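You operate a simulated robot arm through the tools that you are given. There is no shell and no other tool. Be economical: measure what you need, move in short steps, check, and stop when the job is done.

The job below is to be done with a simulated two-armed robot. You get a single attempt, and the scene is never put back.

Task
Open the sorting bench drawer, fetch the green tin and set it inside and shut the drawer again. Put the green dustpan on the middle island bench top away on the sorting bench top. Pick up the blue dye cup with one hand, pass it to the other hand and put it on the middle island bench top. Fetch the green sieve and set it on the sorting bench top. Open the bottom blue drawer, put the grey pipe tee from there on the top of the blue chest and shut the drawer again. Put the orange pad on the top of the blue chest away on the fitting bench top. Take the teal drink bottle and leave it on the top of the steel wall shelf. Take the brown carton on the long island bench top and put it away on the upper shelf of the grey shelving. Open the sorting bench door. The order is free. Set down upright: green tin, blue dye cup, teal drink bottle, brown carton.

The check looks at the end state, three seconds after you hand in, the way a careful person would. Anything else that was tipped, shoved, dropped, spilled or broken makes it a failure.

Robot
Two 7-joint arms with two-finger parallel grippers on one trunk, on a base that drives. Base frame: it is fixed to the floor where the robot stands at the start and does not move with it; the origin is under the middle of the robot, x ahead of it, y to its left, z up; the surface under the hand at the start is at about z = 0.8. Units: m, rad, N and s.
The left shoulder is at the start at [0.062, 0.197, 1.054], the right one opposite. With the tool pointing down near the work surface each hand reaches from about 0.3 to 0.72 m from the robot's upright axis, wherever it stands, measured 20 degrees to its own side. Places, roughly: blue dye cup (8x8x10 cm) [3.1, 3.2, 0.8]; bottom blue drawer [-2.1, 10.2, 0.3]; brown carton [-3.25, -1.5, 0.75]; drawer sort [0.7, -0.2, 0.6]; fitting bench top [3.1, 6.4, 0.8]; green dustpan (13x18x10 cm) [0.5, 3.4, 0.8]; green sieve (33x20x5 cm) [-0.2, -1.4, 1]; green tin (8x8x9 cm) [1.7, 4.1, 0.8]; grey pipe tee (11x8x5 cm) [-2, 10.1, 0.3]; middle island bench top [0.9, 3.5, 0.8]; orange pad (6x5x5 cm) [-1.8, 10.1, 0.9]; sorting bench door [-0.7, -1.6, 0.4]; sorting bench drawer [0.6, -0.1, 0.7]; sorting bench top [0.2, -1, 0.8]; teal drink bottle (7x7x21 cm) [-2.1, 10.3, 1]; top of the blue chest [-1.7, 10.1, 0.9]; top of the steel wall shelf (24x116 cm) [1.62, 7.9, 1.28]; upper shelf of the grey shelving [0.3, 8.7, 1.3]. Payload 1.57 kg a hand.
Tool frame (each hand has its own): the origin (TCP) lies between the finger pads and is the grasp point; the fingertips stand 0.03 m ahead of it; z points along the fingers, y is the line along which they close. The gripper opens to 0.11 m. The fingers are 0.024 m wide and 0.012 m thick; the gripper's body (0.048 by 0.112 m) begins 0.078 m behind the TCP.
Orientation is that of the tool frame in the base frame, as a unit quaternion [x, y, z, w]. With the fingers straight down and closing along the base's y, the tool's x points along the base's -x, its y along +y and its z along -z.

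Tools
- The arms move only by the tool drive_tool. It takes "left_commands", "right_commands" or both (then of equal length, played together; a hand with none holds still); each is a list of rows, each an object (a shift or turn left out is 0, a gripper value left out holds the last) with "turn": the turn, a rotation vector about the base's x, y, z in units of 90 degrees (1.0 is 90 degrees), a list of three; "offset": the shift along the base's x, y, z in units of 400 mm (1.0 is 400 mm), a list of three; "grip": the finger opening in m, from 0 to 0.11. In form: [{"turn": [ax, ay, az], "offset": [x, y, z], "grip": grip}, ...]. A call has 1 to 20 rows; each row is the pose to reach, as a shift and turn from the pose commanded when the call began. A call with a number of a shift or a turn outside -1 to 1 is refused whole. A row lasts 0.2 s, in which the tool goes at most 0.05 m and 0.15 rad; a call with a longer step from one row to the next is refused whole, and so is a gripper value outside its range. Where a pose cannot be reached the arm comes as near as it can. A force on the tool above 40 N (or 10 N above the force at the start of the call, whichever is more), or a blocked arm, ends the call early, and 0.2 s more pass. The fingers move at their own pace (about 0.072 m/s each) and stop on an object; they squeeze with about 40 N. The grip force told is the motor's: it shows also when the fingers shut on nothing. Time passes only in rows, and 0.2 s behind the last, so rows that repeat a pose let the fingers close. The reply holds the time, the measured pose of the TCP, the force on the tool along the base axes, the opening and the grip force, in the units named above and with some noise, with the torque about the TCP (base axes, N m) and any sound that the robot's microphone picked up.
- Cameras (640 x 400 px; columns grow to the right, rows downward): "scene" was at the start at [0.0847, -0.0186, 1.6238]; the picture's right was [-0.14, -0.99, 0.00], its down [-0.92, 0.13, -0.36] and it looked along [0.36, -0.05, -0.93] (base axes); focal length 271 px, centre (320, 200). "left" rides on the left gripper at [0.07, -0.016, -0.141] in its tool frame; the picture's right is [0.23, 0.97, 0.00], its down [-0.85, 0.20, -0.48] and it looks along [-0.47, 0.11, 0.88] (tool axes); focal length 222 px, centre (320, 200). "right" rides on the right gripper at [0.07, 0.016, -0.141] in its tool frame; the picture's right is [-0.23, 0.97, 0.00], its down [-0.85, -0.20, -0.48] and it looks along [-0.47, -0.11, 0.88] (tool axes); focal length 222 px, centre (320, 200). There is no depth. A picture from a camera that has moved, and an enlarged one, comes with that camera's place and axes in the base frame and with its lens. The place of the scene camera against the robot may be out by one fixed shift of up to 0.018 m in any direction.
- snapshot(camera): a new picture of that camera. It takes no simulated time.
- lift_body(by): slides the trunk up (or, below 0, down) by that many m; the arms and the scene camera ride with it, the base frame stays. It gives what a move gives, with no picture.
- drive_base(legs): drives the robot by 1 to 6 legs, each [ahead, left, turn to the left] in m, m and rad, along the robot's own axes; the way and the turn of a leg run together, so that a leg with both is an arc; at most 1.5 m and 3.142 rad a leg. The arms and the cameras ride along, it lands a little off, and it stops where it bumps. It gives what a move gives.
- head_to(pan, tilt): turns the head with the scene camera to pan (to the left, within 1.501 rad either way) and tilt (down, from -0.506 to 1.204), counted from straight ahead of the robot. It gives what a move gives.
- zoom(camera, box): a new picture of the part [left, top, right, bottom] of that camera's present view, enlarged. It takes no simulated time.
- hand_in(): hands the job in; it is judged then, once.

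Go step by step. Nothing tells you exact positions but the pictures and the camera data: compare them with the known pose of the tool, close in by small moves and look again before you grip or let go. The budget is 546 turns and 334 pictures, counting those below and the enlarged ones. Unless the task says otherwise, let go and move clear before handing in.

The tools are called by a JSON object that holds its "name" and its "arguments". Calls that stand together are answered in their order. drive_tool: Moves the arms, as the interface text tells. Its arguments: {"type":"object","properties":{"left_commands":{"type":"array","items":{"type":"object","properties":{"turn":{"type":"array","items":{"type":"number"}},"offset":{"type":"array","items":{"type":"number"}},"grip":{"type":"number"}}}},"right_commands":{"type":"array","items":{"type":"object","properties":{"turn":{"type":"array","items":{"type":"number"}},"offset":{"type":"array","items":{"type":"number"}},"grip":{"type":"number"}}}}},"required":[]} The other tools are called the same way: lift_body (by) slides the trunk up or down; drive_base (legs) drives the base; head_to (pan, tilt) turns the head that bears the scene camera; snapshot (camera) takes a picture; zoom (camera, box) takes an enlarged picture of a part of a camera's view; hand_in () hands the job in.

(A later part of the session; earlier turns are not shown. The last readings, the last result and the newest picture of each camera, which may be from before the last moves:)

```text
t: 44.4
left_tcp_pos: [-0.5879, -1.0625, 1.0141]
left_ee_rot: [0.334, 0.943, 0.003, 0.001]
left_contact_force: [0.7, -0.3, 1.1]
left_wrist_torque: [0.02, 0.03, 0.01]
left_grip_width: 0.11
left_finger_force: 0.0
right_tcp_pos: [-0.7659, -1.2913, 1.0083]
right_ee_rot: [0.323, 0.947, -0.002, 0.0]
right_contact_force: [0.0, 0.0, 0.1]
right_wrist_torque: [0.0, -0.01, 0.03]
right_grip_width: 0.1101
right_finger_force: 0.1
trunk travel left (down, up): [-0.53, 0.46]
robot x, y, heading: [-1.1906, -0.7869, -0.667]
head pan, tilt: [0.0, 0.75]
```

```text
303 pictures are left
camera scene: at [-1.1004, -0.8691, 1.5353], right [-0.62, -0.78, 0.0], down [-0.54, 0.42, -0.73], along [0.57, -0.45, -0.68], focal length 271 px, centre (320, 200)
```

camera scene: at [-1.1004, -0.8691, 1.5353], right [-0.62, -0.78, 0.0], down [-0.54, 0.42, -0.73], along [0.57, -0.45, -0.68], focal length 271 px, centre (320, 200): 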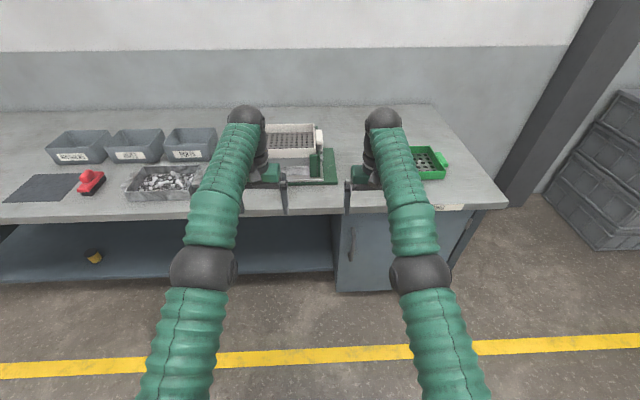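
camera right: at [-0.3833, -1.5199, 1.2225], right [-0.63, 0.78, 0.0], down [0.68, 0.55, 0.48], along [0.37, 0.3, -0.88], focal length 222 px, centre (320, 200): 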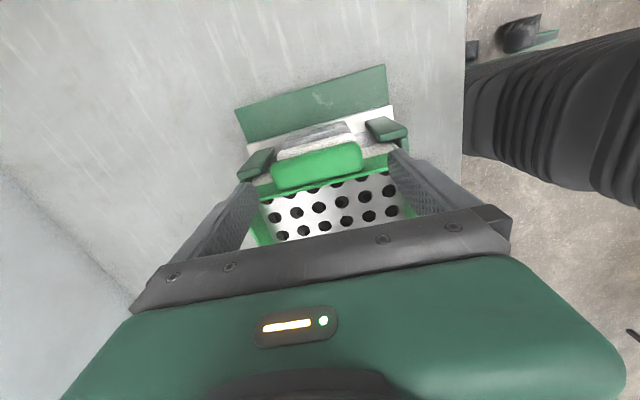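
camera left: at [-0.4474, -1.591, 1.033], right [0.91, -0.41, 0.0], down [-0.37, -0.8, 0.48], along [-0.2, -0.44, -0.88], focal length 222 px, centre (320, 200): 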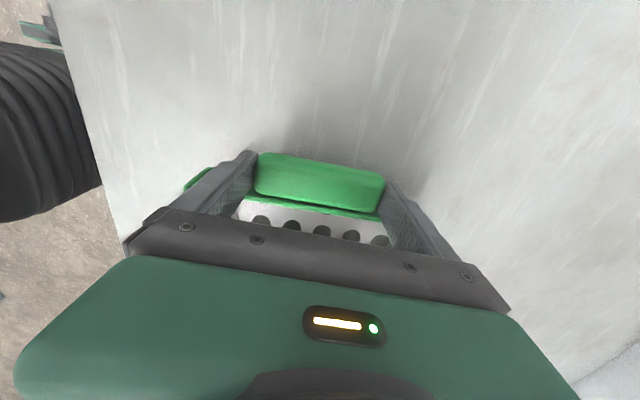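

The door handle is visible at px (351,240). I'll pitch the right hand to point at the bench and tuck the left.

{"name": "drive_tool", "arguments": {"left_commands": [{"offset": [-0.03, 0.05, 0]}, {"offset": [-0.06, 0.1, 0]}, {"offset": [-0.09, 0.15, 0]}, {"offset": [-0.12, 0.2, 0]}, {"offset": [-0.15, 0.25, 0]}, {"offset": [-0.18, 0.3, 0]}, {"offset": [-0.21, 0.35, 0]}, {"offset": [-0.24, 0.4, 0]}, {"offset": [-0.24, 0.45, 0]}, {"offset": [-0.24, 0.5, 0]}, {"offset": [-0.24, 0.5, 0]}], "right_commands": [{"offset": [-0.02, 0.017, 0], "turn": [-0.0561, -0.0715, 0]}, {"offset": [-0.043, 0.034, 0], "turn": [-0.112, -0.143, 0]}, {"offset": [-0.064, 0.05, 0], "turn": [-0.168, -0.214, 0]}, {"offset": [-0.086, 0.067, 0], "turn": [-0.225, -0.286, 0]}, {"offset": [-0.107, 0.084, 0], "turn": [-0.281, -0.357, 0]}, {"offset": [-0.129, 0.1, 0], "turn": [-0.337, -0.429, 0]}, {"offset": [-0.15, 0.118, 0], "turn": [-0.393, -0.5, 0]}, {"offset": [-0.172, 0.134, 0], "turn": [-0.449, -0.571, 0]}, {"offset": [-0.193, 0.151, 0], "turn": [-0.506, -0.643, 0]}, {"offset": [-0.215, 0.168, 0], "turn": [-0.562, -0.714, 0]}, {"offset": [-0.236, 0.185, 0], "turn": [-0.618, -0.786, 0]}]}}

{"name": "lift_body", "arguments": {"by": -0.35}}

{"name": "snapshot", "arguments": {"camera": "scene"}}

{"name": "snapshot", "arguments": {"camera": "right"}}

```text
t: 46.8
left_tcp_pos: [-0.6799, -0.8581, 1.0112]
left_ee_rot: [0.334, 0.942, 0.002, 0.0]
left_contact_force: [-0.1, -0.3, 0.0]
left_wrist_torque: [0.03, 0.03, 0.02]
left_grip_width: 0.1101
left_finger_force: 0.1
right_tcp_pos: [-0.462, -1.2342, 0.9488]
right_ee_rot: [0.225, 0.67, -0.241, 0.665]
right_contact_force: [0.3, 0.4, -0.7]
right_wrist_torque: [0.02, -0.06, -0.05]
right_grip_width: 0.1097
right_finger_force: 0.1
right hand out of reach, approached as far as the arm can: row 1, 2, 3, 4, 5, 6, 7, 8, 9, 10, 11
trunk travel left (down, up): [-0.53, 0.46]
robot x, y, heading: [-1.1904, -0.7858, -0.669]
head pan, tilt: [0.0, 0.75]
```

```text
t: 48.5
left_tcp_pos: [-0.6869, -0.8575, 0.8614]
left_ee_rot: [0.335, 0.942, 0.002, 0.004]
left_contact_force: [-0.2, 0.2, -0.3]
left_wrist_torque: [-0.01, 0.02, -0.01]
left_grip_width: 0.11
left_finger_force: 0.1
right_tcp_pos: [-0.4689, -1.2399, 0.8116]
right_ee_rot: [0.232, 0.658, -0.24, 0.675]
right_contact_force: [-1.2, -0.3, 8.8]
right_wrist_torque: [0.48, -0.29, 0.11]
right_grip_width: 0.1094
right_finger_force: 0.1
trunk travel left (down, up): [-0.378, 0.612]
robot x, y, heading: [-1.1846, -0.7812, -0.67]
head pan, tilt: [0.0, 0.75]
stopped: the force on the tool passed its limit at 63 N (the readings are from after the stop); the commanded pose is now the measured one
```

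```text
302 pictures are left
camera scene: at [-1.1033, -0.866, 1.3805], right [-0.62, -0.78, 0.0], down [-0.54, 0.42, -0.73], along [0.57, -0.45, -0.68], focal length 271 px, centre (320, 200)
```

scene: 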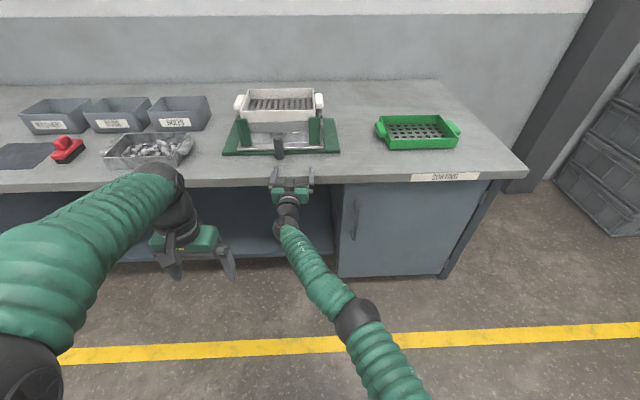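

```text
301 pictures are left
camera right: at [-0.566, -1.1392, 0.7385], right [0.61, 0.76, 0.23], down [-0.51, 0.16, 0.84], along [0.6, -0.63, 0.49], focal length 222 px, centre (320, 200)
```

right: 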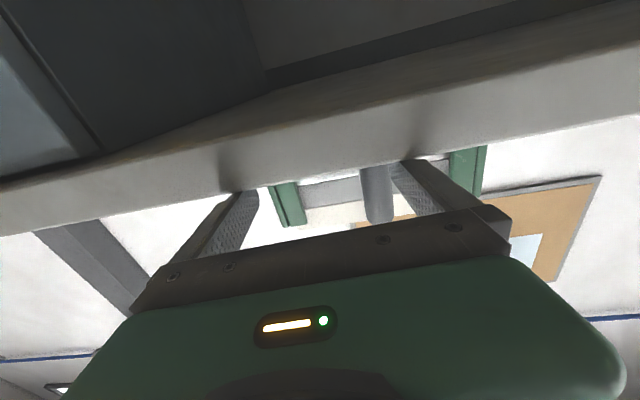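

The pitched pose wasn't reachable and the fingers touched the bench edge; nothing appears displaced. Lift off and back away.

{"name": "lift_body", "arguments": {"by": 0.06}}

{"name": "drive_base", "arguments": {"legs": [[-0.3, 0, 0]]}}

{"name": "zoom", "arguments": {"camera": "scene", "box": [200, 60, 400, 180]}}

```text
t: 49.5
left_tcp_pos: [-0.6846, -0.8569, 0.9214]
left_ee_rot: [0.335, 0.942, 0.002, 0.001]
left_contact_force: [-0.4, -0.3, -0.1]
left_wrist_torque: [0.03, 0.01, 0.04]
left_grip_width: 0.11
left_finger_force: 0.1
right_tcp_pos: [-0.4656, -1.239, 0.8713]
right_ee_rot: [0.233, 0.66, -0.241, 0.672]
right_contact_force: [-0.4, -0.5, 0.3]
right_wrist_torque: [-0.02, 0.01, -0.02]
right_grip_width: 0.1099
right_finger_force: 0.0
trunk travel left (down, up): [-0.438, 0.552]
robot x, y, heading: [-1.1926, -0.7861, -0.668]
head pan, tilt: [0.0, 0.75]
```

```text
t: 51.6
left_tcp_pos: [-0.9232, -0.6677, 0.9222]
left_ee_rot: [0.332, 0.943, 0.002, 0.003]
left_contact_force: [0.3, 1.3, 0.2]
left_wrist_torque: [0.0, -0.02, 0.02]
left_grip_width: 0.1102
left_finger_force: 0.1
right_tcp_pos: [-0.7024, -1.049, 0.873]
right_ee_rot: [0.231, 0.66, -0.239, 0.674]
right_contact_force: [-0.4, 0.5, 0.7]
right_wrist_torque: [0.03, 0.0, -0.03]
right_grip_width: 0.1101
right_finger_force: 0.0
trunk travel left (down, up): [-0.438, 0.552]
robot x, y, heading: [-1.4254, -0.6024, -0.666]
head pan, tilt: [0.0, 0.75]
```

```text
3.20 times, centred on (300, 120) of scene
camera zoom: at [-1.3387, -0.6788, 1.4435], right [-0.62, -0.79, 0.0], down [-0.54, 0.42, -0.73], along [0.57, -0.45, -0.68], focal length 868 px, centre (384, 456)
```

zoom: 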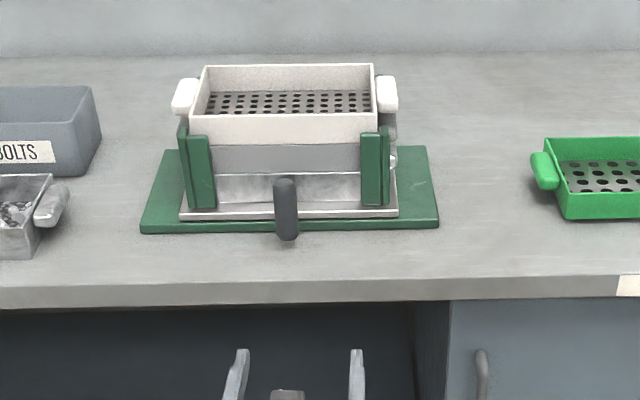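

All intact. Now lower the trunk so the hand is at handle height (~0.57), shift right 0.24, and look.

{"name": "lift_body", "arguments": {"by": -0.3}}

{"name": "drive_base", "arguments": {"legs": [[0, -0.24, 0]]}}

{"name": "snapshot", "arguments": {"camera": "scene"}}

{"name": "snapshot", "arguments": {"camera": "right"}}

```text
t: 54.6
left_tcp_pos: [-0.9247, -0.6676, 0.6231]
left_ee_rot: [0.333, 0.943, 0.002, 0.004]
left_contact_force: [0.0, 0.2, -0.3]
left_wrist_torque: [-0.02, 0.0, 0.03]
left_grip_width: 0.1101
left_finger_force: 0.1
right_tcp_pos: [-0.7033, -1.0477, 0.5738]
right_ee_rot: [0.231, 0.66, -0.238, 0.674]
right_contact_force: [0.0, 0.2, -0.2]
right_wrist_torque: [-0.01, 0.0, 0.01]
right_grip_width: 0.1101
right_finger_force: 0.0
trunk travel left (down, up): [-0.138, 0.852]
robot x, y, heading: [-1.4289, -0.5973, -0.668]
head pan, tilt: [0.0, 0.75]
```

```text
t: 56.3
left_tcp_pos: [-1.0728, -0.8575, 0.622]
left_ee_rot: [0.334, 0.943, 0.003, 0.003]
left_contact_force: [-0.1, -0.3, 0.3]
left_wrist_torque: [-0.02, 0.0, 0.05]
left_grip_width: 0.11
left_finger_force: 0.1
right_tcp_pos: [-0.852, -1.2384, 0.5737]
right_ee_rot: [0.232, 0.659, -0.241, 0.674]
right_contact_force: [1.3, 0.2, -0.1]
right_wrist_torque: [0.03, 0.0, 0.0]
right_grip_width: 0.1103
right_finger_force: 0.0
trunk travel left (down, up): [-0.138, 0.852]
robot x, y, heading: [-1.5748, -0.7871, -0.664]
head pan, tilt: [0.0, 0.75]
```

```text
299 pictures are left
camera scene: at [-1.4865, -0.867, 1.1434], right [-0.62, -0.79, 0.0], down [-0.54, 0.42, -0.73], along [0.57, -0.45, -0.68], focal length 271 px, centre (320, 200)
```

scene: 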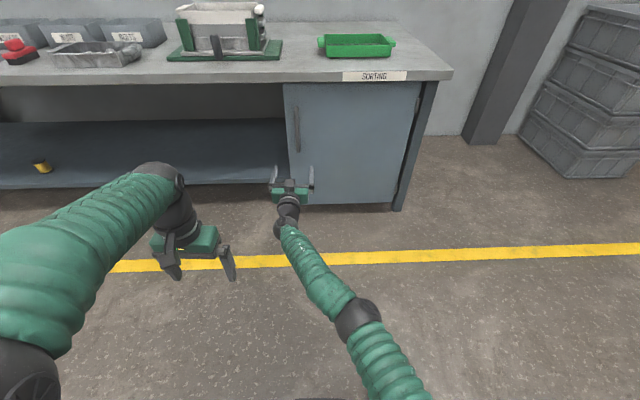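

```text
298 pictures are left
camera right: at [-0.951, -1.1391, 0.4997], right [0.61, 0.76, 0.22], down [-0.51, 0.16, 0.84], along [0.61, -0.63, 0.49], focal length 222 px, centre (320, 200)
```

right: 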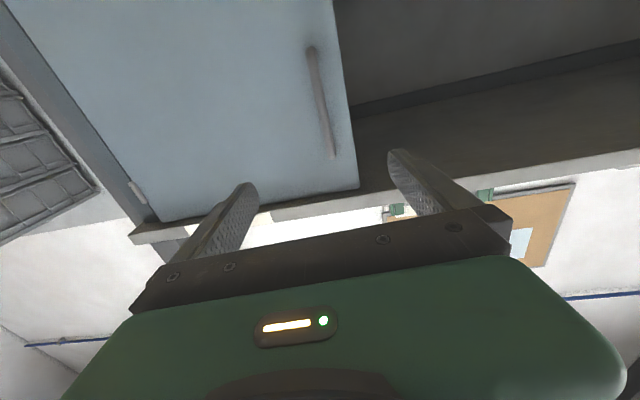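

The handle bar is at about (-0.651,-1.389), z 0.47–0.63, and the hand is aligned in p. Drive ahead 0.2 and check.

{"name": "drive_base", "arguments": {"legs": [[0.19, 0, 0]]}}

{"name": "snapshot", "arguments": {"camera": "right"}}

{"name": "zoom", "arguments": {"camera": "scene", "box": [220, 80, 420, 220]}}

```text
t: 57.9
left_tcp_pos: [-0.9248, -0.9793, 0.6228]
left_ee_rot: [0.335, 0.942, 0.002, 0.004]
left_contact_force: [-0.4, 0.0, 1.0]
left_wrist_torque: [-0.03, 0.01, 0.01]
left_grip_width: 0.11
left_finger_force: 0.1
right_tcp_pos: [-0.7044, -1.3605, 0.5735]
right_ee_rot: [0.233, 0.658, -0.24, 0.674]
right_contact_force: [-0.3, 0.1, -0.4]
right_wrist_torque: [-0.02, 0.01, 0.0]
right_grip_width: 0.11
right_finger_force: 0.0
trunk travel left (down, up): [-0.138, 0.852]
robot x, y, heading: [-1.4245, -0.9054, -0.667]
head pan, tilt: [0.0, 0.75]
```

```text
297 pictures are left
camera right: at [-0.8018, -1.2602, 0.5005], right [0.61, 0.76, 0.22], down [-0.51, 0.16, 0.84], along [0.6, -0.63, 0.49], focal length 222 px, centre (320, 200)
```

right: 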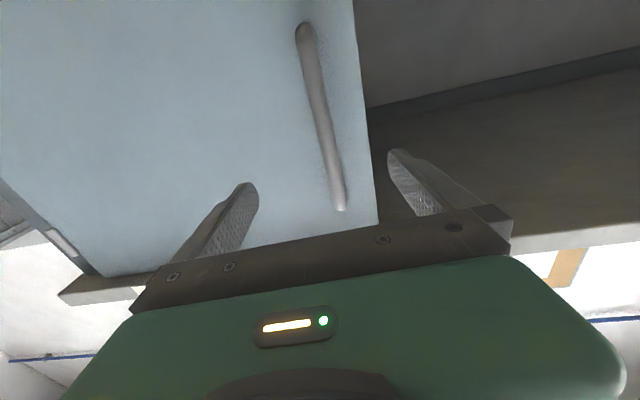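

```text
2.86 times, centred on (320, 150) of scene
camera zoom: at [-1.3367, -0.9875, 1.1433], right [-0.62, -0.78, 0.0], down [-0.54, 0.42, -0.73], along [0.57, -0.45, -0.68], focal length 775 px, centre (320, 343)
```

zoom: 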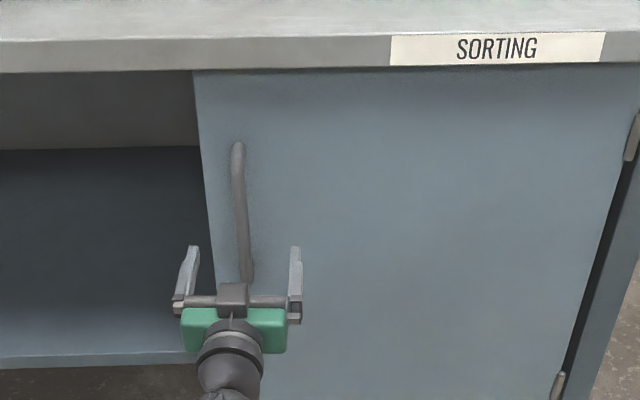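

Bar is at q≈-0.364, about 8 cm ahead of the TCP. Advance 7 cm and close on it.

{"name": "drive_base", "arguments": {"legs": [[0.07, 0.01, 0]]}}

{"name": "snapshot", "arguments": {"camera": "right"}}

```text
t: 58.9
left_tcp_pos: [-0.8635, -1.0144, 0.6242]
left_ee_rot: [0.335, 0.942, 0.003, 0.005]
left_contact_force: [0.1, -0.5, -0.7]
left_wrist_torque: [-0.01, -0.01, -0.01]
left_grip_width: 0.1095
left_finger_force: 0.0
right_tcp_pos: [-0.644, -1.3975, 0.5751]
right_ee_rot: [0.234, 0.658, -0.241, 0.674]
right_contact_force: [0.6, 0.3, 0.0]
right_wrist_torque: [0.0, -0.01, -0.04]
right_grip_width: 0.1099
right_finger_force: 0.1
trunk travel left (down, up): [-0.138, 0.852]
robot x, y, heading: [-1.3652, -0.9397, -0.671]
head pan, tilt: [0.0, 0.75]
```

```text
295 pictures are left
camera right: at [-0.7408, -1.2974, 0.5012], right [0.61, 0.76, 0.23], down [-0.51, 0.16, 0.84], along [0.6, -0.63, 0.49], focal length 222 px, centre (320, 200)
```

right: 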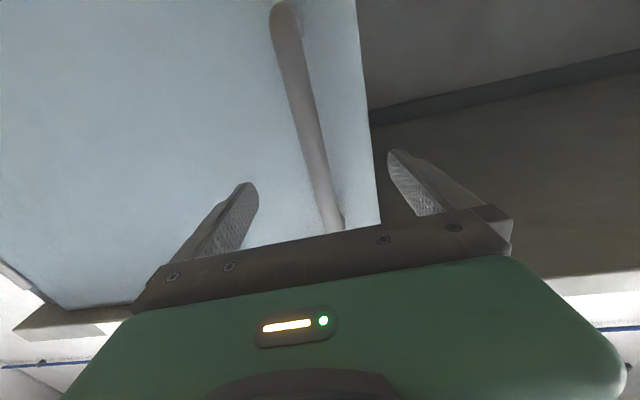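

{"name": "drive_tool", "arguments": {"right_commands": [{"grip": 0.08}, {"grip": 0.05}, {"grip": 0.02}, {"grip": 0.0}, {"grip": 0.0}]}}

{"name": "snapshot", "arguments": {"camera": "right"}}

```text
t: 60.1
left_tcp_pos: [-0.8649, -1.0134, 0.6254]
left_ee_rot: [0.335, 0.942, 0.002, 0.005]
left_contact_force: [1.5, -0.3, -0.3]
left_wrist_torque: [0.01, -0.01, -0.02]
left_grip_width: 0.11
left_finger_force: 0.1
right_tcp_pos: [-0.6429, -1.3973, 0.5751]
right_ee_rot: [0.233, 0.658, -0.242, 0.674]
right_contact_force: [5.7, 9.8, 0.3]
right_wrist_torque: [0.32, -0.33, 0.28]
right_grip_width: 0.0179
right_finger_force: 33.0
trunk travel left (down, up): [-0.138, 0.852]
robot x, y, heading: [-1.364, -0.9434, -0.674]
head pan, tilt: [0.0, 0.75]
```

```text
294 pictures are left
camera right: at [-0.7406, -1.2966, 0.5015], right [0.61, 0.76, 0.22], down [-0.51, 0.17, 0.84], along [0.6, -0.63, 0.49], focal length 222 px, centre (320, 200)
```

right: 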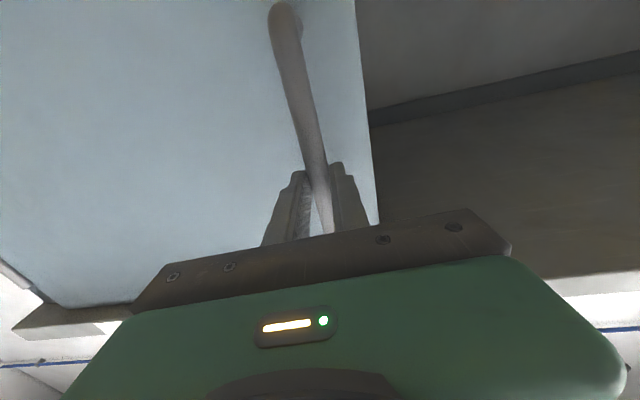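

Bar gripped (18 mm). Hinge is ~0.475 m to the right of the bar, so I'll swing the base on an arc around the hinge, starting with a small test.

{"name": "drive_base", "arguments": {"legs": [[-0.04, -0.088, 0.1]]}}

{"name": "snapshot", "arguments": {"camera": "scene"}}

```text
t: 61.2
left_tcp_pos: [-0.9451, -1.0131, 0.6244]
left_ee_rot: [0.289, 0.957, 0.004, 0.006]
left_contact_force: [0.4, -0.5, 0.1]
left_wrist_torque: [0.0, -0.02, 0.01]
left_grip_width: 0.1101
left_finger_force: 0.1
right_tcp_pos: [-0.6877, -1.3757, 0.5756]
right_ee_rot: [0.202, 0.668, -0.21, 0.685]
right_contact_force: [-3.1, -6.7, -2.1]
right_wrist_torque: [-0.38, -0.4, -0.37]
right_grip_width: 0.0181
right_finger_force: 32.7
trunk travel left (down, up): [-0.138, 0.852]
robot x, y, heading: [-1.4484, -0.9932, -0.568]
head pan, tilt: [0.0, 0.75]
```

```text
293 pictures are left
camera scene: at [-1.3547, -1.0645, 1.1433], right [-0.54, -0.84, 0.0], down [-0.58, 0.37, -0.73], along [0.61, -0.39, -0.68], focal length 271 px, centre (320, 200)
```

scene: 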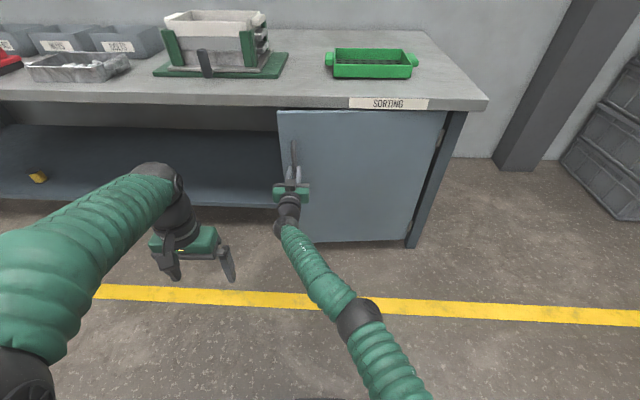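

It works: the door is moving. Continue in arcs.

{"name": "drive_base", "arguments": {"legs": [[-0.058, -0.132, 0.15], [-0.058, -0.132, 0.15]]}}

{"name": "snapshot", "arguments": {"camera": "scene"}}

```text
t: 63.0
left_tcp_pos: [-1.0788, -1.0236, 0.6291]
left_ee_rot: [0.204, 0.979, 0.004, 0.009]
left_contact_force: [0.5, -0.5, 0.4]
left_wrist_torque: [0.04, -0.01, 0.03]
left_grip_width: 0.11
left_finger_force: 0.1
right_tcp_pos: [-0.763, -1.3523, 0.5745]
right_ee_rot: [0.153, 0.681, -0.162, 0.697]
right_contact_force: [10.5, 35.5, 0.9]
right_wrist_torque: [0.0, -0.41, 0.96]
right_grip_width: 0.0183
right_finger_force: 32.5
trunk travel left (down, up): [-0.138, 0.852]
robot x, y, heading: [-1.5732, -1.0917, -0.402]
head pan, tilt: [0.0, 0.75]
stopped in leg 2: the force on the tool passed its limit at 41 N (the readings are from after the stop); the commanded pose is now the measured one
```

```text
292 pictures are left
camera scene: at [-1.4721, -1.1411, 1.1436], right [-0.39, -0.92, 0.0], down [-0.63, 0.26, -0.73], along [0.67, -0.29, -0.68], focal length 271 px, centre (320, 200)
```

scene: 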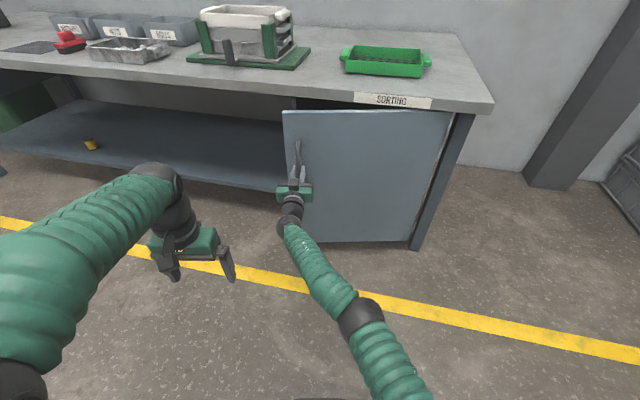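

The door is partly open; the hand is being pushed inward, so the hinge is a bit nearer than I assumed. I'll relax 1 cm outward and continue with a corrected arc.

{"name": "drive_tool", "arguments": {"right_commands": [{"offset": [0.007, 0.024, 0]}, {"offset": [0.007, 0.024, 0]}]}}

{"name": "drive_base", "arguments": {"legs": [[-0.047, -0.1, 0.12]]}}

```text
t: 63.6
left_tcp_pos: [-1.0773, -1.0223, 0.6251]
left_ee_rot: [0.205, 0.979, 0.003, 0.008]
left_contact_force: [-0.4, 0.0, 0.2]
left_wrist_torque: [0.0, -0.02, 0.0]
left_grip_width: 0.1101
left_finger_force: 0.1
right_tcp_pos: [-0.7588, -1.3528, 0.5747]
right_ee_rot: [0.158, 0.679, -0.166, 0.697]
right_contact_force: [11.6, 35.7, -5.0]
right_wrist_torque: [-0.19, -0.82, 0.93]
right_grip_width: 0.0175
right_finger_force: 32.1
trunk travel left (down, up): [-0.138, 0.852]
robot x, y, heading: [-1.5781, -1.0939, -0.407]
head pan, tilt: [0.0, 0.75]
```

```text
t: 64.8
left_tcp_pos: [-1.1643, -1.043, 0.6284]
left_ee_rot: [0.146, 0.989, 0.004, 0.007]
left_contact_force: [-1.4, 0.5, 0.6]
left_wrist_torque: [0.01, 0.02, 0.01]
left_grip_width: 0.1098
left_finger_force: 0.1
right_tcp_pos: [-0.8105, -1.3438, 0.5743]
right_ee_rot: [0.124, 0.688, -0.129, 0.703]
right_contact_force: [-0.2, 1.8, -11.1]
right_wrist_torque: [-0.2, -0.1, -0.12]
right_grip_width: 0.0178
right_finger_force: 32.1
trunk travel left (down, up): [-0.138, 0.852]
robot x, y, heading: [-1.6482, -1.1642, -0.282]
head pan, tilt: [0.0, 0.75]
```

{"name": "drive_base", "arguments": {"legs": [[-0.046, -0.1, 0.12]]}}

{"name": "drive_base", "arguments": {"legs": [[-0.046, -0.1, 0.12]]}}

{"name": "snapshot", "arguments": {"camera": "scene"}}

```text
t: 66.0
left_tcp_pos: [-1.2516, -1.0758, 0.6287]
left_ee_rot: [0.087, 0.996, 0.007, 0.008]
left_contact_force: [-0.3, 0.2, -0.7]
left_wrist_torque: [0.04, 0.01, -0.01]
left_grip_width: 0.1099
left_finger_force: 0.2
right_tcp_pos: [-0.8619, -1.3392, 0.5752]
right_ee_rot: [0.087, 0.693, -0.09, 0.71]
right_contact_force: [-1.2, -10.1, -16.8]
right_wrist_torque: [-0.1, 0.01, -0.39]
right_grip_width: 0.0178
right_finger_force: 32.6
trunk travel left (down, up): [-0.138, 0.852]
robot x, y, heading: [-1.7179, -1.2564, -0.164]
head pan, tilt: [0.0, 0.75]
```

```text
t: 67.6
left_tcp_pos: [-1.3394, -1.1116, 0.6309]
left_ee_rot: [0.026, 1.0, 0.003, 0.011]
left_contact_force: [0.4, 0.2, -0.8]
left_wrist_torque: [-0.02, -0.02, 0.02]
left_grip_width: 0.11
left_finger_force: 0.1
right_tcp_pos: [-0.9156, -1.3402, 0.5755]
right_ee_rot: [0.053, 0.696, -0.058, 0.714]
right_contact_force: [0.1, -0.2, -9.8]
right_wrist_torque: [0.47, 0.99, -0.09]
right_grip_width: 0.0174
right_finger_force: 32.5
trunk travel left (down, up): [-0.138, 0.852]
robot x, y, heading: [-1.7772, -1.3474, -0.046]
head pan, tilt: [0.0, 0.75]
stopped in leg 1: the force on the tool passed its limit at 42 N (the readings are from after the stop); the commanded pose is now the measured one
```

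```text
291 pictures are left
camera scene: at [-1.662, -1.3641, 1.1432], right [-0.04, -1.0, 0.0], down [-0.68, 0.03, -0.73], along [0.73, -0.03, -0.69], focal length 271 px, centre (320, 200)
```

scene: 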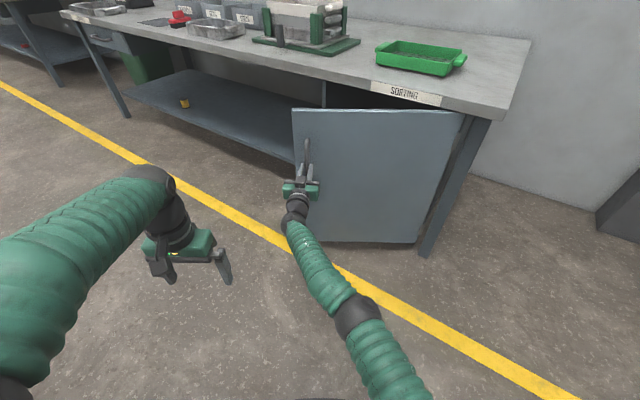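

Door ~36° open. Continue with a re-fitted arc.

{"name": "drive_base", "arguments": {"legs": [[-0.04, -0.09, 0.1]]}}

{"name": "drive_base", "arguments": {"legs": [[-0.04, -0.09, 0.1]]}}

{"name": "drive_base", "arguments": {"legs": [[-0.04, -0.09, 0.1]]}}

```text
t: 68.7
left_tcp_pos: [-1.4011, -1.1622, 0.629]
left_ee_rot: [-0.021, 1.0, 0.005, 0.01]
left_contact_force: [0.5, 0.1, 0.6]
left_wrist_torque: [0.03, -0.01, 0.0]
left_grip_width: 0.11
left_finger_force: 0.1
right_tcp_pos: [-0.9578, -1.3448, 0.5763]
right_ee_rot: [0.017, 0.697, -0.022, 0.717]
right_contact_force: [-1.5, 6.9, -20.9]
right_wrist_torque: [0.12, 0.26, 0.02]
right_grip_width: 0.0178
right_finger_force: 32.7
trunk travel left (down, up): [-0.138, 0.852]
robot x, y, heading: [-1.8128, -1.4431, 0.055]
head pan, tilt: [0.0, 0.75]
```

```text
t: 69.9
left_tcp_pos: [-1.4634, -1.2192, 0.6309]
left_ee_rot: [-0.074, 0.997, 0.006, 0.011]
left_contact_force: [-0.4, -0.3, -0.1]
left_wrist_torque: [0.01, 0.01, -0.01]
left_grip_width: 0.1103
left_finger_force: 0.0
right_tcp_pos: [-1.0017, -1.3541, 0.5772]
right_ee_rot: [-0.018, 0.697, 0.014, 0.717]
right_contact_force: [-0.6, 2.3, -24.9]
right_wrist_torque: [0.09, 0.42, -0.04]
right_grip_width: 0.0177
right_finger_force: 32.8
trunk travel left (down, up): [-0.138, 0.852]
robot x, y, heading: [-1.8452, -1.5395, 0.154]
head pan, tilt: [0.0, 0.75]
```

```text
t: 71.0
left_tcp_pos: [-1.5198, -1.279, 0.6341]
left_ee_rot: [-0.123, 0.992, 0.007, 0.012]
left_contact_force: [-0.1, -0.4, -0.3]
left_wrist_torque: [0.07, 0.01, -0.03]
left_grip_width: 0.11
left_finger_force: 0.1
right_tcp_pos: [-1.0439, -1.367, 0.5769]
right_ee_rot: [-0.052, 0.696, 0.05, 0.715]
right_contact_force: [3.3, -12.6, -25.5]
right_wrist_torque: [0.05, 0.46, -0.47]
right_grip_width: 0.018
right_finger_force: 32.3
trunk travel left (down, up): [-0.138, 0.852]
robot x, y, heading: [-1.8608, -1.6321, 0.259]
head pan, tilt: [0.0, 0.75]
```

{"name": "drive_tool", "arguments": {"right_commands": [{"offset": [0, 0, -0.012]}, {"offset": [0, 0, -0.012]}]}}

{"name": "drive_base", "arguments": {"legs": [[-0.04, -0.098, 0.1]]}}

{"name": "drive_base", "arguments": {"legs": [[-0.04, -0.094, 0.1]]}}

{"name": "snapshot", "arguments": {"camera": "scene"}}

```text
t: 71.6
left_tcp_pos: [-1.5234, -1.2787, 0.6363]
left_ee_rot: [-0.123, 0.992, 0.007, 0.015]
left_contact_force: [1.2, 0.2, -0.7]
left_wrist_torque: [0.0, -0.02, -0.01]
left_grip_width: 0.1101
left_finger_force: 0.1
right_tcp_pos: [-1.0459, -1.3679, 0.5777]
right_ee_rot: [-0.053, 0.693, 0.05, 0.717]
right_contact_force: [1.0, -2.8, -9.6]
right_wrist_torque: [0.37, 0.05, -0.08]
right_grip_width: 0.018
right_finger_force: 33.0
trunk travel left (down, up): [-0.138, 0.852]
robot x, y, heading: [-1.8679, -1.634, 0.254]
head pan, tilt: [0.0, 0.75]
```

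```text
t: 72.8
left_tcp_pos: [-1.5697, -1.3492, 0.635]
left_ee_rot: [-0.173, 0.985, 0.007, 0.015]
left_contact_force: [0.2, 0.1, -0.1]
left_wrist_torque: [0.02, 0.03, -0.02]
left_grip_width: 0.1099
left_finger_force: 0.0
right_tcp_pos: [-1.0895, -1.3864, 0.5771]
right_ee_rot: [-0.091, 0.689, 0.088, 0.714]
right_contact_force: [-8.4, 20.4, -11.0]
right_wrist_torque: [0.41, -0.3, 0.46]
right_grip_width: 0.0175
right_finger_force: 32.2
trunk travel left (down, up): [-0.138, 0.852]
robot x, y, heading: [-1.8783, -1.7368, 0.358]
head pan, tilt: [0.0, 0.75]
```

```text
t: 74.0
left_tcp_pos: [-1.6076, -1.4204, 0.6401]
left_ee_rot: [-0.216, 0.976, 0.013, 0.018]
left_contact_force: [-0.2, 0.6, 0.4]
left_wrist_torque: [0.02, 0.0, 0.03]
left_grip_width: 0.1102
left_finger_force: 0.0
right_tcp_pos: [-1.1251, -1.4049, 0.5777]
right_ee_rot: [-0.124, 0.685, 0.128, 0.706]
right_contact_force: [-4.9, 11.1, -10.3]
right_wrist_torque: [-0.4, 0.59, 0.54]
right_grip_width: 0.0178
right_finger_force: 32.0
trunk travel left (down, up): [-0.138, 0.852]
robot x, y, heading: [-1.8738, -1.8266, 0.446]
head pan, tilt: [0.0, 0.75]
stopped in leg 1: the force on the tool passed its limit at 42 N (the readings are from after the stop); the commanded pose is now the measured one
```

```text
290 pictures are left
camera scene: at [-1.7715, -1.7877, 1.1431], right [0.43, -0.9, 0.0], down [-0.62, -0.3, -0.73], along [0.66, 0.31, -0.69], focal length 271 px, centre (320, 200)
```

scene: 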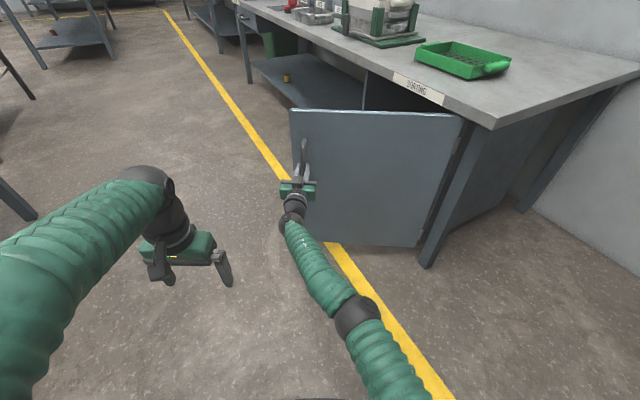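

{"name": "drive_base", "arguments": {"legs": [[-0.04, -0.084, 0.1]]}}

{"name": "drive_base", "arguments": {"legs": [[-0.04, -0.092, 0.1]]}}

{"name": "drive_base", "arguments": {"legs": [[-0.04, -0.092, 0.1]]}}

{"name": "drive_base", "arguments": {"legs": [[-0.04, -0.092, 0.1]]}}

{"name": "snapshot", "arguments": {"camera": "scene"}}

```text
t: 75.1
left_tcp_pos: [-1.6441, -1.4869, 0.6393]
left_ee_rot: [-0.264, 0.964, 0.013, 0.016]
left_contact_force: [0.2, 0.0, -0.5]
left_wrist_torque: [0.03, 0.0, -0.01]
left_grip_width: 0.11
left_finger_force: 0.1
right_tcp_pos: [-1.1622, -1.4273, 0.5777]
right_ee_rot: [-0.154, 0.678, 0.159, 0.701]
right_contact_force: [4.1, -5.6, -17.0]
right_wrist_torque: [-0.26, 0.01, -0.36]
right_grip_width: 0.018
right_finger_force: 32.6
trunk travel left (down, up): [-0.138, 0.852]
robot x, y, heading: [-1.8674, -1.9167, 0.546]
head pan, tilt: [0.0, 0.75]
```

```text
t: 76.2
left_tcp_pos: [-1.6702, -1.566, 0.6403]
left_ee_rot: [-0.313, 0.95, 0.012, 0.017]
left_contact_force: [-0.2, -0.7, 0.1]
left_wrist_torque: [0.05, -0.01, 0.0]
left_grip_width: 0.1101
left_finger_force: 0.1
right_tcp_pos: [-1.197, -1.4555, 0.5775]
right_ee_rot: [-0.189, 0.669, 0.193, 0.692]
right_contact_force: [-8.2, 11.1, -21.8]
right_wrist_torque: [-0.34, 0.29, 0.22]
right_grip_width: 0.0178
right_finger_force: 32.4
trunk travel left (down, up): [-0.138, 0.852]
robot x, y, heading: [-1.854, -2.0145, 0.645]
head pan, tilt: [0.0, 0.75]
```

```text
t: 77.4
left_tcp_pos: [-1.6891, -1.648, 0.6405]
left_ee_rot: [-0.361, 0.932, 0.015, 0.017]
left_contact_force: [0.9, -1.0, -0.6]
left_wrist_torque: [0.01, 0.01, 0.02]
left_grip_width: 0.1102
left_finger_force: 0.1
right_tcp_pos: [-1.232, -1.4864, 0.5787]
right_ee_rot: [-0.225, 0.657, 0.231, 0.681]
right_contact_force: [-11.0, 11.1, -26.1]
right_wrist_torque: [-0.49, 0.39, 0.31]
right_grip_width: 0.0181
right_finger_force: 32.5
trunk travel left (down, up): [-0.138, 0.852]
robot x, y, heading: [-1.8214, -2.1116, 0.748]
head pan, tilt: [0.0, 0.75]
```

```text
t: 78.5
left_tcp_pos: [-1.6977, -1.7263, 0.649]
left_ee_rot: [-0.399, 0.917, 0.021, 0.021]
left_contact_force: [-0.4, -0.7, -0.6]
left_wrist_torque: [0.06, 0.03, 0.02]
left_grip_width: 0.11
left_finger_force: 0.1
right_tcp_pos: [-1.2607, -1.5187, 0.5799]
right_ee_rot: [-0.255, 0.648, 0.266, 0.666]
right_contact_force: [-10.1, 10.1, -12.1]
right_wrist_torque: [-0.78, 0.03, 0.6]
right_grip_width: 0.0179
right_finger_force: 32.6
trunk travel left (down, up): [-0.138, 0.852]
robot x, y, heading: [-1.7886, -2.1941, 0.836]
head pan, tilt: [0.0, 0.75]
stopped in leg 1: the force on the tool passed its limit at 42 N (the readings are from after the stop); the commanded pose is now the measured one
```

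```text
289 pictures are left
camera scene: at [-1.7137, -2.1172, 1.1431], right [0.74, -0.67, 0.0], down [-0.46, -0.51, -0.73], along [0.49, 0.54, -0.69], focal length 271 px, centre (320, 200)
```

scene: 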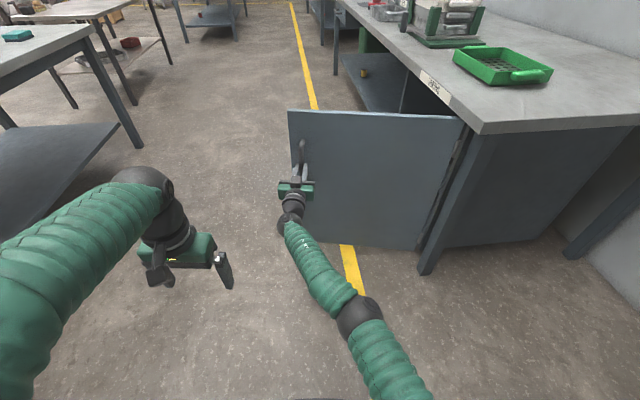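

The door is open about 86°. Release the handle and back away.

{"name": "drive_tool", "arguments": {"right_commands": [{"grip": 0.03}, {"grip": 0.06}, {"grip": 0.09}, {"grip": 0.11}, {"grip": 0.11}]}}

{"name": "drive_base", "arguments": {"legs": [[-0.3, 0, 0]]}}

{"name": "head_to", "arguments": {"pan": 0.6, "tilt": 0.4}}

{"name": "snapshot", "arguments": {"camera": "scene"}}

```text
t: 79.7
left_tcp_pos: [-1.7, -1.7256, 0.6476]
left_ee_rot: [-0.399, 0.917, 0.02, 0.022]
left_contact_force: [-0.7, 0.5, 0.6]
left_wrist_torque: [0.0, -0.01, -0.03]
left_grip_width: 0.11
left_finger_force: 0.0
right_tcp_pos: [-1.2586, -1.5211, 0.5832]
right_ee_rot: [-0.251, 0.647, 0.263, 0.67]
right_contact_force: [-0.6, -0.6, 0.2]
right_wrist_torque: [-0.03, 0.02, 0.01]
right_grip_width: 0.1098
right_finger_force: 0.1
trunk travel left (down, up): [-0.138, 0.852]
robot x, y, heading: [-1.7906, -2.1949, 0.833]
head pan, tilt: [0.0, 0.75]
```

```text
t: 81.7
left_tcp_pos: [-1.8975, -1.9431, 0.6483]
left_ee_rot: [-0.399, 0.917, 0.021, 0.022]
left_contact_force: [0.0, 1.2, 0.2]
left_wrist_torque: [-0.02, 0.01, -0.03]
left_grip_width: 0.1099
left_finger_force: 0.0
right_tcp_pos: [-1.4571, -1.7383, 0.5846]
right_ee_rot: [-0.251, 0.647, 0.263, 0.67]
right_contact_force: [0.1, -0.2, 0.1]
right_wrist_torque: [-0.02, 0.01, 0.02]
right_grip_width: 0.1099
right_finger_force: 0.0
trunk travel left (down, up): [-0.138, 0.852]
robot x, y, heading: [-1.9885, -2.4106, 0.831]
head pan, tilt: [0.0, 0.75]
```

```text
t: 82.7
left_tcp_pos: [-1.8983, -1.9435, 0.6471]
left_ee_rot: [-0.399, 0.916, 0.02, 0.021]
left_contact_force: [1.1, -0.4, -0.2]
left_wrist_torque: [0.01, -0.01, -0.04]
left_grip_width: 0.1103
left_finger_force: 0.1
right_tcp_pos: [-1.4571, -1.7379, 0.5862]
right_ee_rot: [-0.251, 0.646, 0.264, 0.671]
right_contact_force: [-0.5, 0.3, 0.6]
right_wrist_torque: [-0.01, -0.02, -0.01]
right_grip_width: 0.1103
right_finger_force: 0.1
trunk travel left (down, up): [-0.138, 0.852]
robot x, y, heading: [-1.9884, -2.4103, 0.827]
head pan, tilt: [0.6, 0.4]
```

```text
288 pictures are left
camera scene: at [-1.9592, -2.3042, 1.1744], right [0.99, -0.14, 0.0], down [-0.06, -0.39, -0.92], along [0.13, 0.91, -0.39], focal length 271 px, centre (320, 200)
```

scene: 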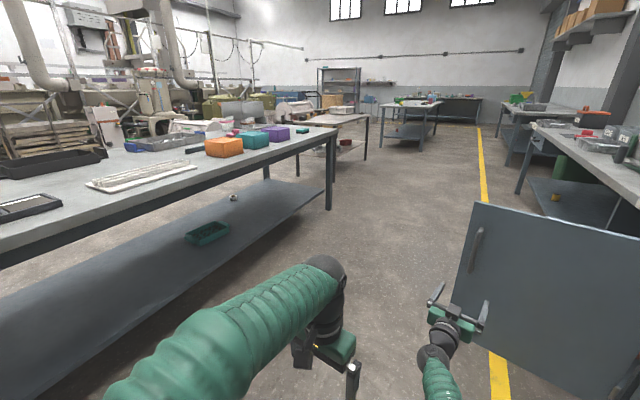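

The long island is on my left. I'll raise the trunk and restore the right hand to pointing down, then look toward the carton.

{"name": "lift_body", "arguments": {"by": 0.5}}

{"name": "drive_tool", "arguments": {"right_commands": [{"offset": [0, -0.08, 0], "turn": [-0.067, 0.0615, 0]}, {"offset": [0, -0.16, 0], "turn": [-0.134, 0.123, 0]}, {"offset": [0, -0.24, 0], "turn": [-0.2, 0.184, 0]}, {"offset": [0, -0.32, 0], "turn": [-0.268, 0.246, 0]}, {"offset": [0, -0.4, 0], "turn": [-0.334, 0.3077, 0]}, {"offset": [0, -0.48, 0], "turn": [-0.4, 0.369, 0]}, {"offset": [0, -0.56, 0], "turn": [-0.468, 0.43, 0]}, {"offset": [0, -0.64, 0], "turn": [-0.535, 0.492, 0]}, {"offset": [0, -0.72, 0], "turn": [-0.602, 0.554, 0]}, {"offset": [0, -0.8, 0], "turn": [-0.669, 0.6155, 0]}, {"offset": [0, -0.9, 0], "turn": [-0.736, 0.677, 0]}]}}

{"name": "head_to", "arguments": {"pan": 1.5, "tilt": 0.5}}

{"name": "snapshot", "arguments": {"camera": "scene"}}

```text
refused: 0.5 is not a number from -0.4 to 0.4
```

```text
t: 85.1
left_tcp_pos: [-1.8983, -1.9438, 0.6499]
left_ee_rot: [-0.4, 0.916, 0.022, 0.021]
left_contact_force: [0.1, -0.1, -0.3]
left_wrist_torque: [0.01, 0.0, 0.0]
left_grip_width: 0.11
left_finger_force: 0.0
right_tcp_pos: [-1.4166, -2.0498, 0.6106]
right_ee_rot: [-0.4, 0.915, -0.03, 0.031]
right_contact_force: [0.5, 0.3, -0.1]
right_wrist_torque: [-0.01, -0.02, -0.02]
right_grip_width: 0.11
right_finger_force: 0.0
right hand out of reach, approached as far as the arm can: row 1, 2, 3, 4, 5, 6, 7, 8, 9, 10, 11
trunk travel left (down, up): [-0.138, 0.852]
robot x, y, heading: [-1.9875, -2.4108, 0.829]
head pan, tilt: [0.6, 0.4]
```

```text
t: 86.3
left_tcp_pos: [-1.8983, -1.944, 0.65]
left_ee_rot: [-0.399, 0.917, 0.021, 0.021]
left_contact_force: [-0.2, -0.3, -0.2]
left_wrist_torque: [-0.01, 0.02, 0.0]
left_grip_width: 0.11
left_finger_force: 0.0
right_tcp_pos: [-1.4175, -2.0476, 0.6082]
right_ee_rot: [-0.401, 0.915, -0.03, 0.034]
right_contact_force: [0.1, -0.4, -0.2]
right_wrist_torque: [0.0, 0.01, -0.02]
right_grip_width: 0.1098
right_finger_force: 0.1
trunk travel left (down, up): [-0.138, 0.852]
robot x, y, heading: [-1.9852, -2.407, 0.831]
head pan, tilt: [1.499, 0.499]
```

```text
287 pictures are left
camera scene: at [-2.0341, -2.3306, 1.1655], right [0.73, 0.69, 0.0], down [0.33, -0.35, -0.88], along [-0.6, 0.64, -0.48], focal length 271 px, centre (320, 200)
```

scene: 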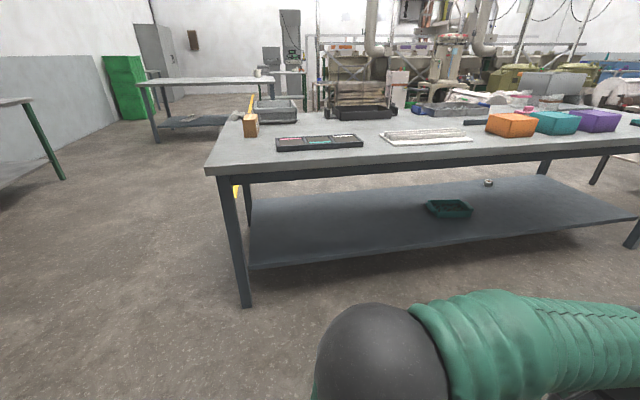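

The carton is at the left end of the long island. I'll approach it from the end of the bench: raise trunk, reverse along the aisle, then strafe left.

{"name": "lift_body", "arguments": {"by": 0.4}}

{"name": "drive_base", "arguments": {"legs": [[-0.75, 0, 0.08]]}}

{"name": "head_to", "arguments": {"pan": 1.2, "tilt": 0.5}}

{"name": "snapshot", "arguments": {"camera": "scene"}}

```text
t: 90.2
left_tcp_pos: [-1.8978, -1.9436, 1.0497]
left_ee_rot: [-0.399, 0.916, 0.021, 0.022]
left_contact_force: [0.1, -0.6, 0.4]
left_wrist_torque: [0.03, 0.03, 0.01]
left_grip_width: 0.1101
left_finger_force: 0.2
right_tcp_pos: [-1.416, -2.0468, 1.0085]
right_ee_rot: [-0.4, 0.915, -0.03, 0.033]
right_contact_force: [0.0, -0.6, -0.3]
right_wrist_torque: [0.02, -0.01, 0.0]
right_grip_width: 0.11
right_finger_force: 0.1
trunk travel left (down, up): [-0.538, 0.452]
robot x, y, heading: [-1.9903, -2.4124, 0.829]
head pan, tilt: [1.499, 0.499]
```

```text
t: 94.2
left_tcp_pos: [-2.4083, -2.4979, 1.0486]
left_ee_rot: [-0.431, 0.902, 0.02, 0.02]
left_contact_force: [0.8, -0.3, -0.2]
left_wrist_torque: [0.02, 0.04, 0.03]
left_grip_width: 0.1099
left_finger_force: 0.0
right_tcp_pos: [-1.9193, -2.5655, 1.0095]
right_ee_rot: [-0.433, 0.9, -0.029, 0.034]
right_contact_force: [0.3, -0.3, 0.7]
right_wrist_torque: [-0.02, 0.0, -0.02]
right_grip_width: 0.11
right_finger_force: 0.1
trunk travel left (down, up): [-0.538, 0.452]
robot x, y, heading: [-2.4645, -2.9704, 0.908]
head pan, tilt: [1.499, 0.499]
```

```text
t: 95.0
left_tcp_pos: [-2.4086, -2.4989, 1.0498]
left_ee_rot: [-0.432, 0.901, 0.022, 0.021]
left_contact_force: [-0.3, -0.7, 0.2]
left_wrist_torque: [0.01, 0.02, 0.01]
left_grip_width: 0.1101
left_finger_force: 0.0
right_tcp_pos: [-1.9185, -2.5661, 1.0103]
right_ee_rot: [-0.434, 0.9, -0.029, 0.035]
right_contact_force: [0.6, -0.4, 0.1]
right_wrist_torque: [-0.01, 0.02, -0.02]
right_grip_width: 0.1099
right_finger_force: 0.0
trunk travel left (down, up): [-0.538, 0.452]
robot x, y, heading: [-2.4678, -2.9685, 0.906]
head pan, tilt: [1.201, 0.499]
```

```text
286 pictures are left
camera scene: at [-2.4938, -2.8756, 1.5655], right [0.86, 0.51, 0.0], down [0.24, -0.41, -0.88], along [-0.45, 0.75, -0.48], focal length 271 px, centre (320, 200)
```

scene: 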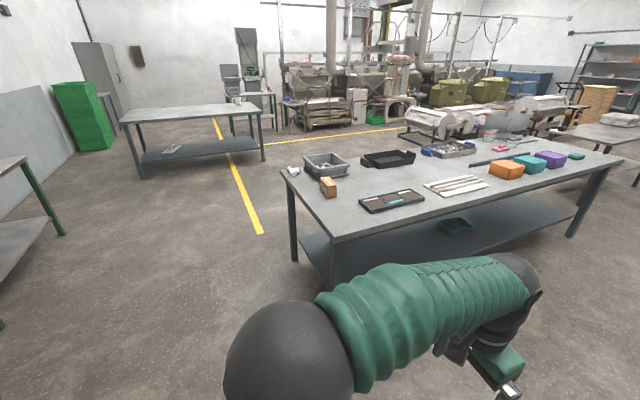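

I can see the grey shelving far right; zoom on it to decide how to grip the carton.

{"name": "zoom", "arguments": {"camera": "scene", "box": [540, 20, 640, 130]}}

{"name": "drive_base", "arguments": {"legs": [[0, 1.48, 0]]}}

{"name": "head_to", "arguments": {"pan": 0, "tilt": 0.7}}

{"name": "snapshot", "arguments": {"camera": "scene"}}

```text
3.64 times, centred on (590, 75) of scene
camera zoom: at [-2.4938, -2.8756, 1.5655], right [0.86, 0.51, 0.0], down [0.24, -0.41, -0.88], along [-0.45, 0.75, -0.48], focal length 987 px, centre (-662, 654)
```

zoom: 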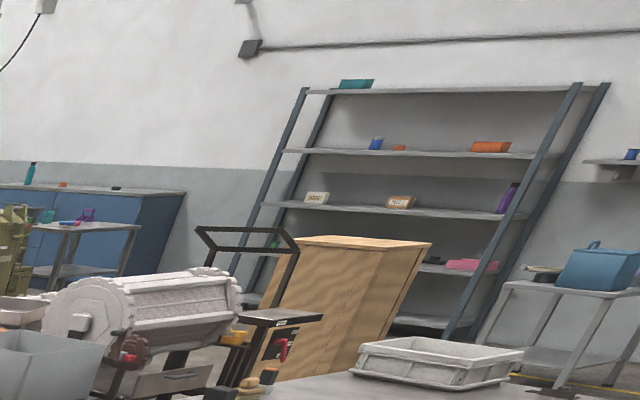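

```text
t: 102.3
left_tcp_pos: [-3.5788, -1.5808, 1.0493]
left_ee_rot: [-0.433, 0.901, 0.023, 0.021]
left_contact_force: [0.6, 0.1, 0.5]
left_wrist_torque: [0.01, 0.02, 0.02]
left_grip_width: 0.1098
left_finger_force: 0.0
right_tcp_pos: [-3.0898, -1.6474, 1.0093]
right_ee_rot: [-0.434, 0.9, -0.028, 0.036]
right_contact_force: [-0.1, -0.2, -0.5]
right_wrist_torque: [-0.01, 0.0, 0.01]
right_grip_width: 0.1101
right_finger_force: 0.0
trunk travel left (down, up): [-0.538, 0.452]
robot x, y, heading: [-3.6346, -2.0467, 0.908]
head pan, tilt: [1.201, 0.499]
```

```text
t: 103.7
left_tcp_pos: [-3.5798, -1.5816, 1.0509]
left_ee_rot: [-0.433, 0.901, 0.022, 0.022]
left_contact_force: [0.2, 0.4, 0.4]
left_wrist_torque: [-0.01, 0.01, -0.01]
left_grip_width: 0.1101
left_finger_force: 0.0
right_tcp_pos: [-3.0905, -1.6471, 1.0108]
right_ee_rot: [-0.434, 0.9, -0.028, 0.035]
right_contact_force: [-0.4, -0.2, 0.0]
right_wrist_torque: [0.02, 0.0, -0.01]
right_grip_width: 0.11
right_finger_force: 0.1
trunk travel left (down, up): [-0.538, 0.452]
robot x, y, heading: [-3.6329, -2.0477, 0.905]
head pan, tilt: [0.0, 0.7]
```

```text
284 pictures are left
camera scene: at [-3.5648, -1.9683, 1.5477], right [0.79, -0.62, 0.0], down [-0.4, -0.51, -0.76], along [0.47, 0.6, -0.65], focal length 271 px, centre (320, 200)
```

scene: 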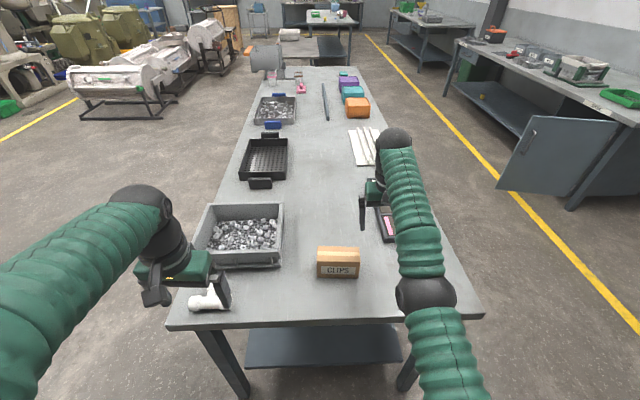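

The carton "CLIPS" is about 14 cm wide across, facing me. Zoom for its dimensions.

{"name": "zoom", "arguments": {"camera": "scene", "box": [280, 220, 400, 300]}}

{"name": "snapshot", "arguments": {"camera": "right"}}

```text
5.00 times, centred on (340, 260) of scene
camera zoom: at [-3.5648, -1.9683, 1.5477], right [0.79, -0.62, 0.0], down [-0.4, -0.51, -0.76], along [0.47, 0.6, -0.65], focal length 1357 px, centre (220, -100)
```

zoom: 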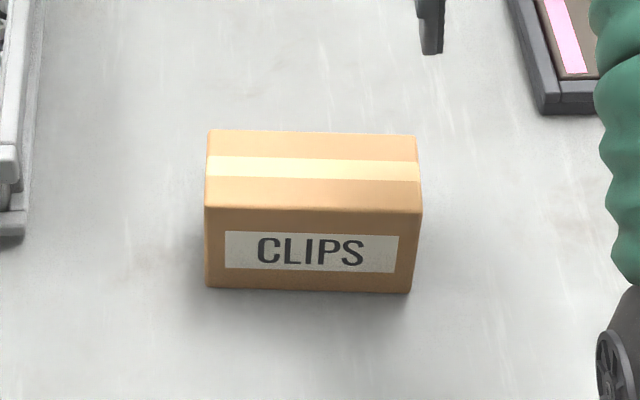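

```text
282 pictures are left
camera right: at [-3.159, -1.6884, 1.1483], right [-0.62, 0.78, -0.07], down [0.64, 0.56, 0.53], along [0.45, 0.28, -0.85], focal length 222 px, centre (320, 200)
```

right: 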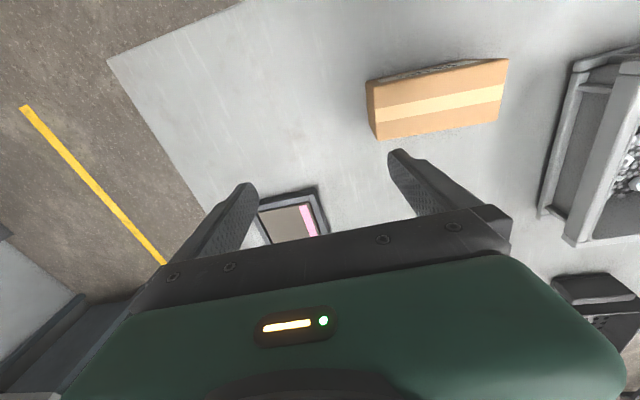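

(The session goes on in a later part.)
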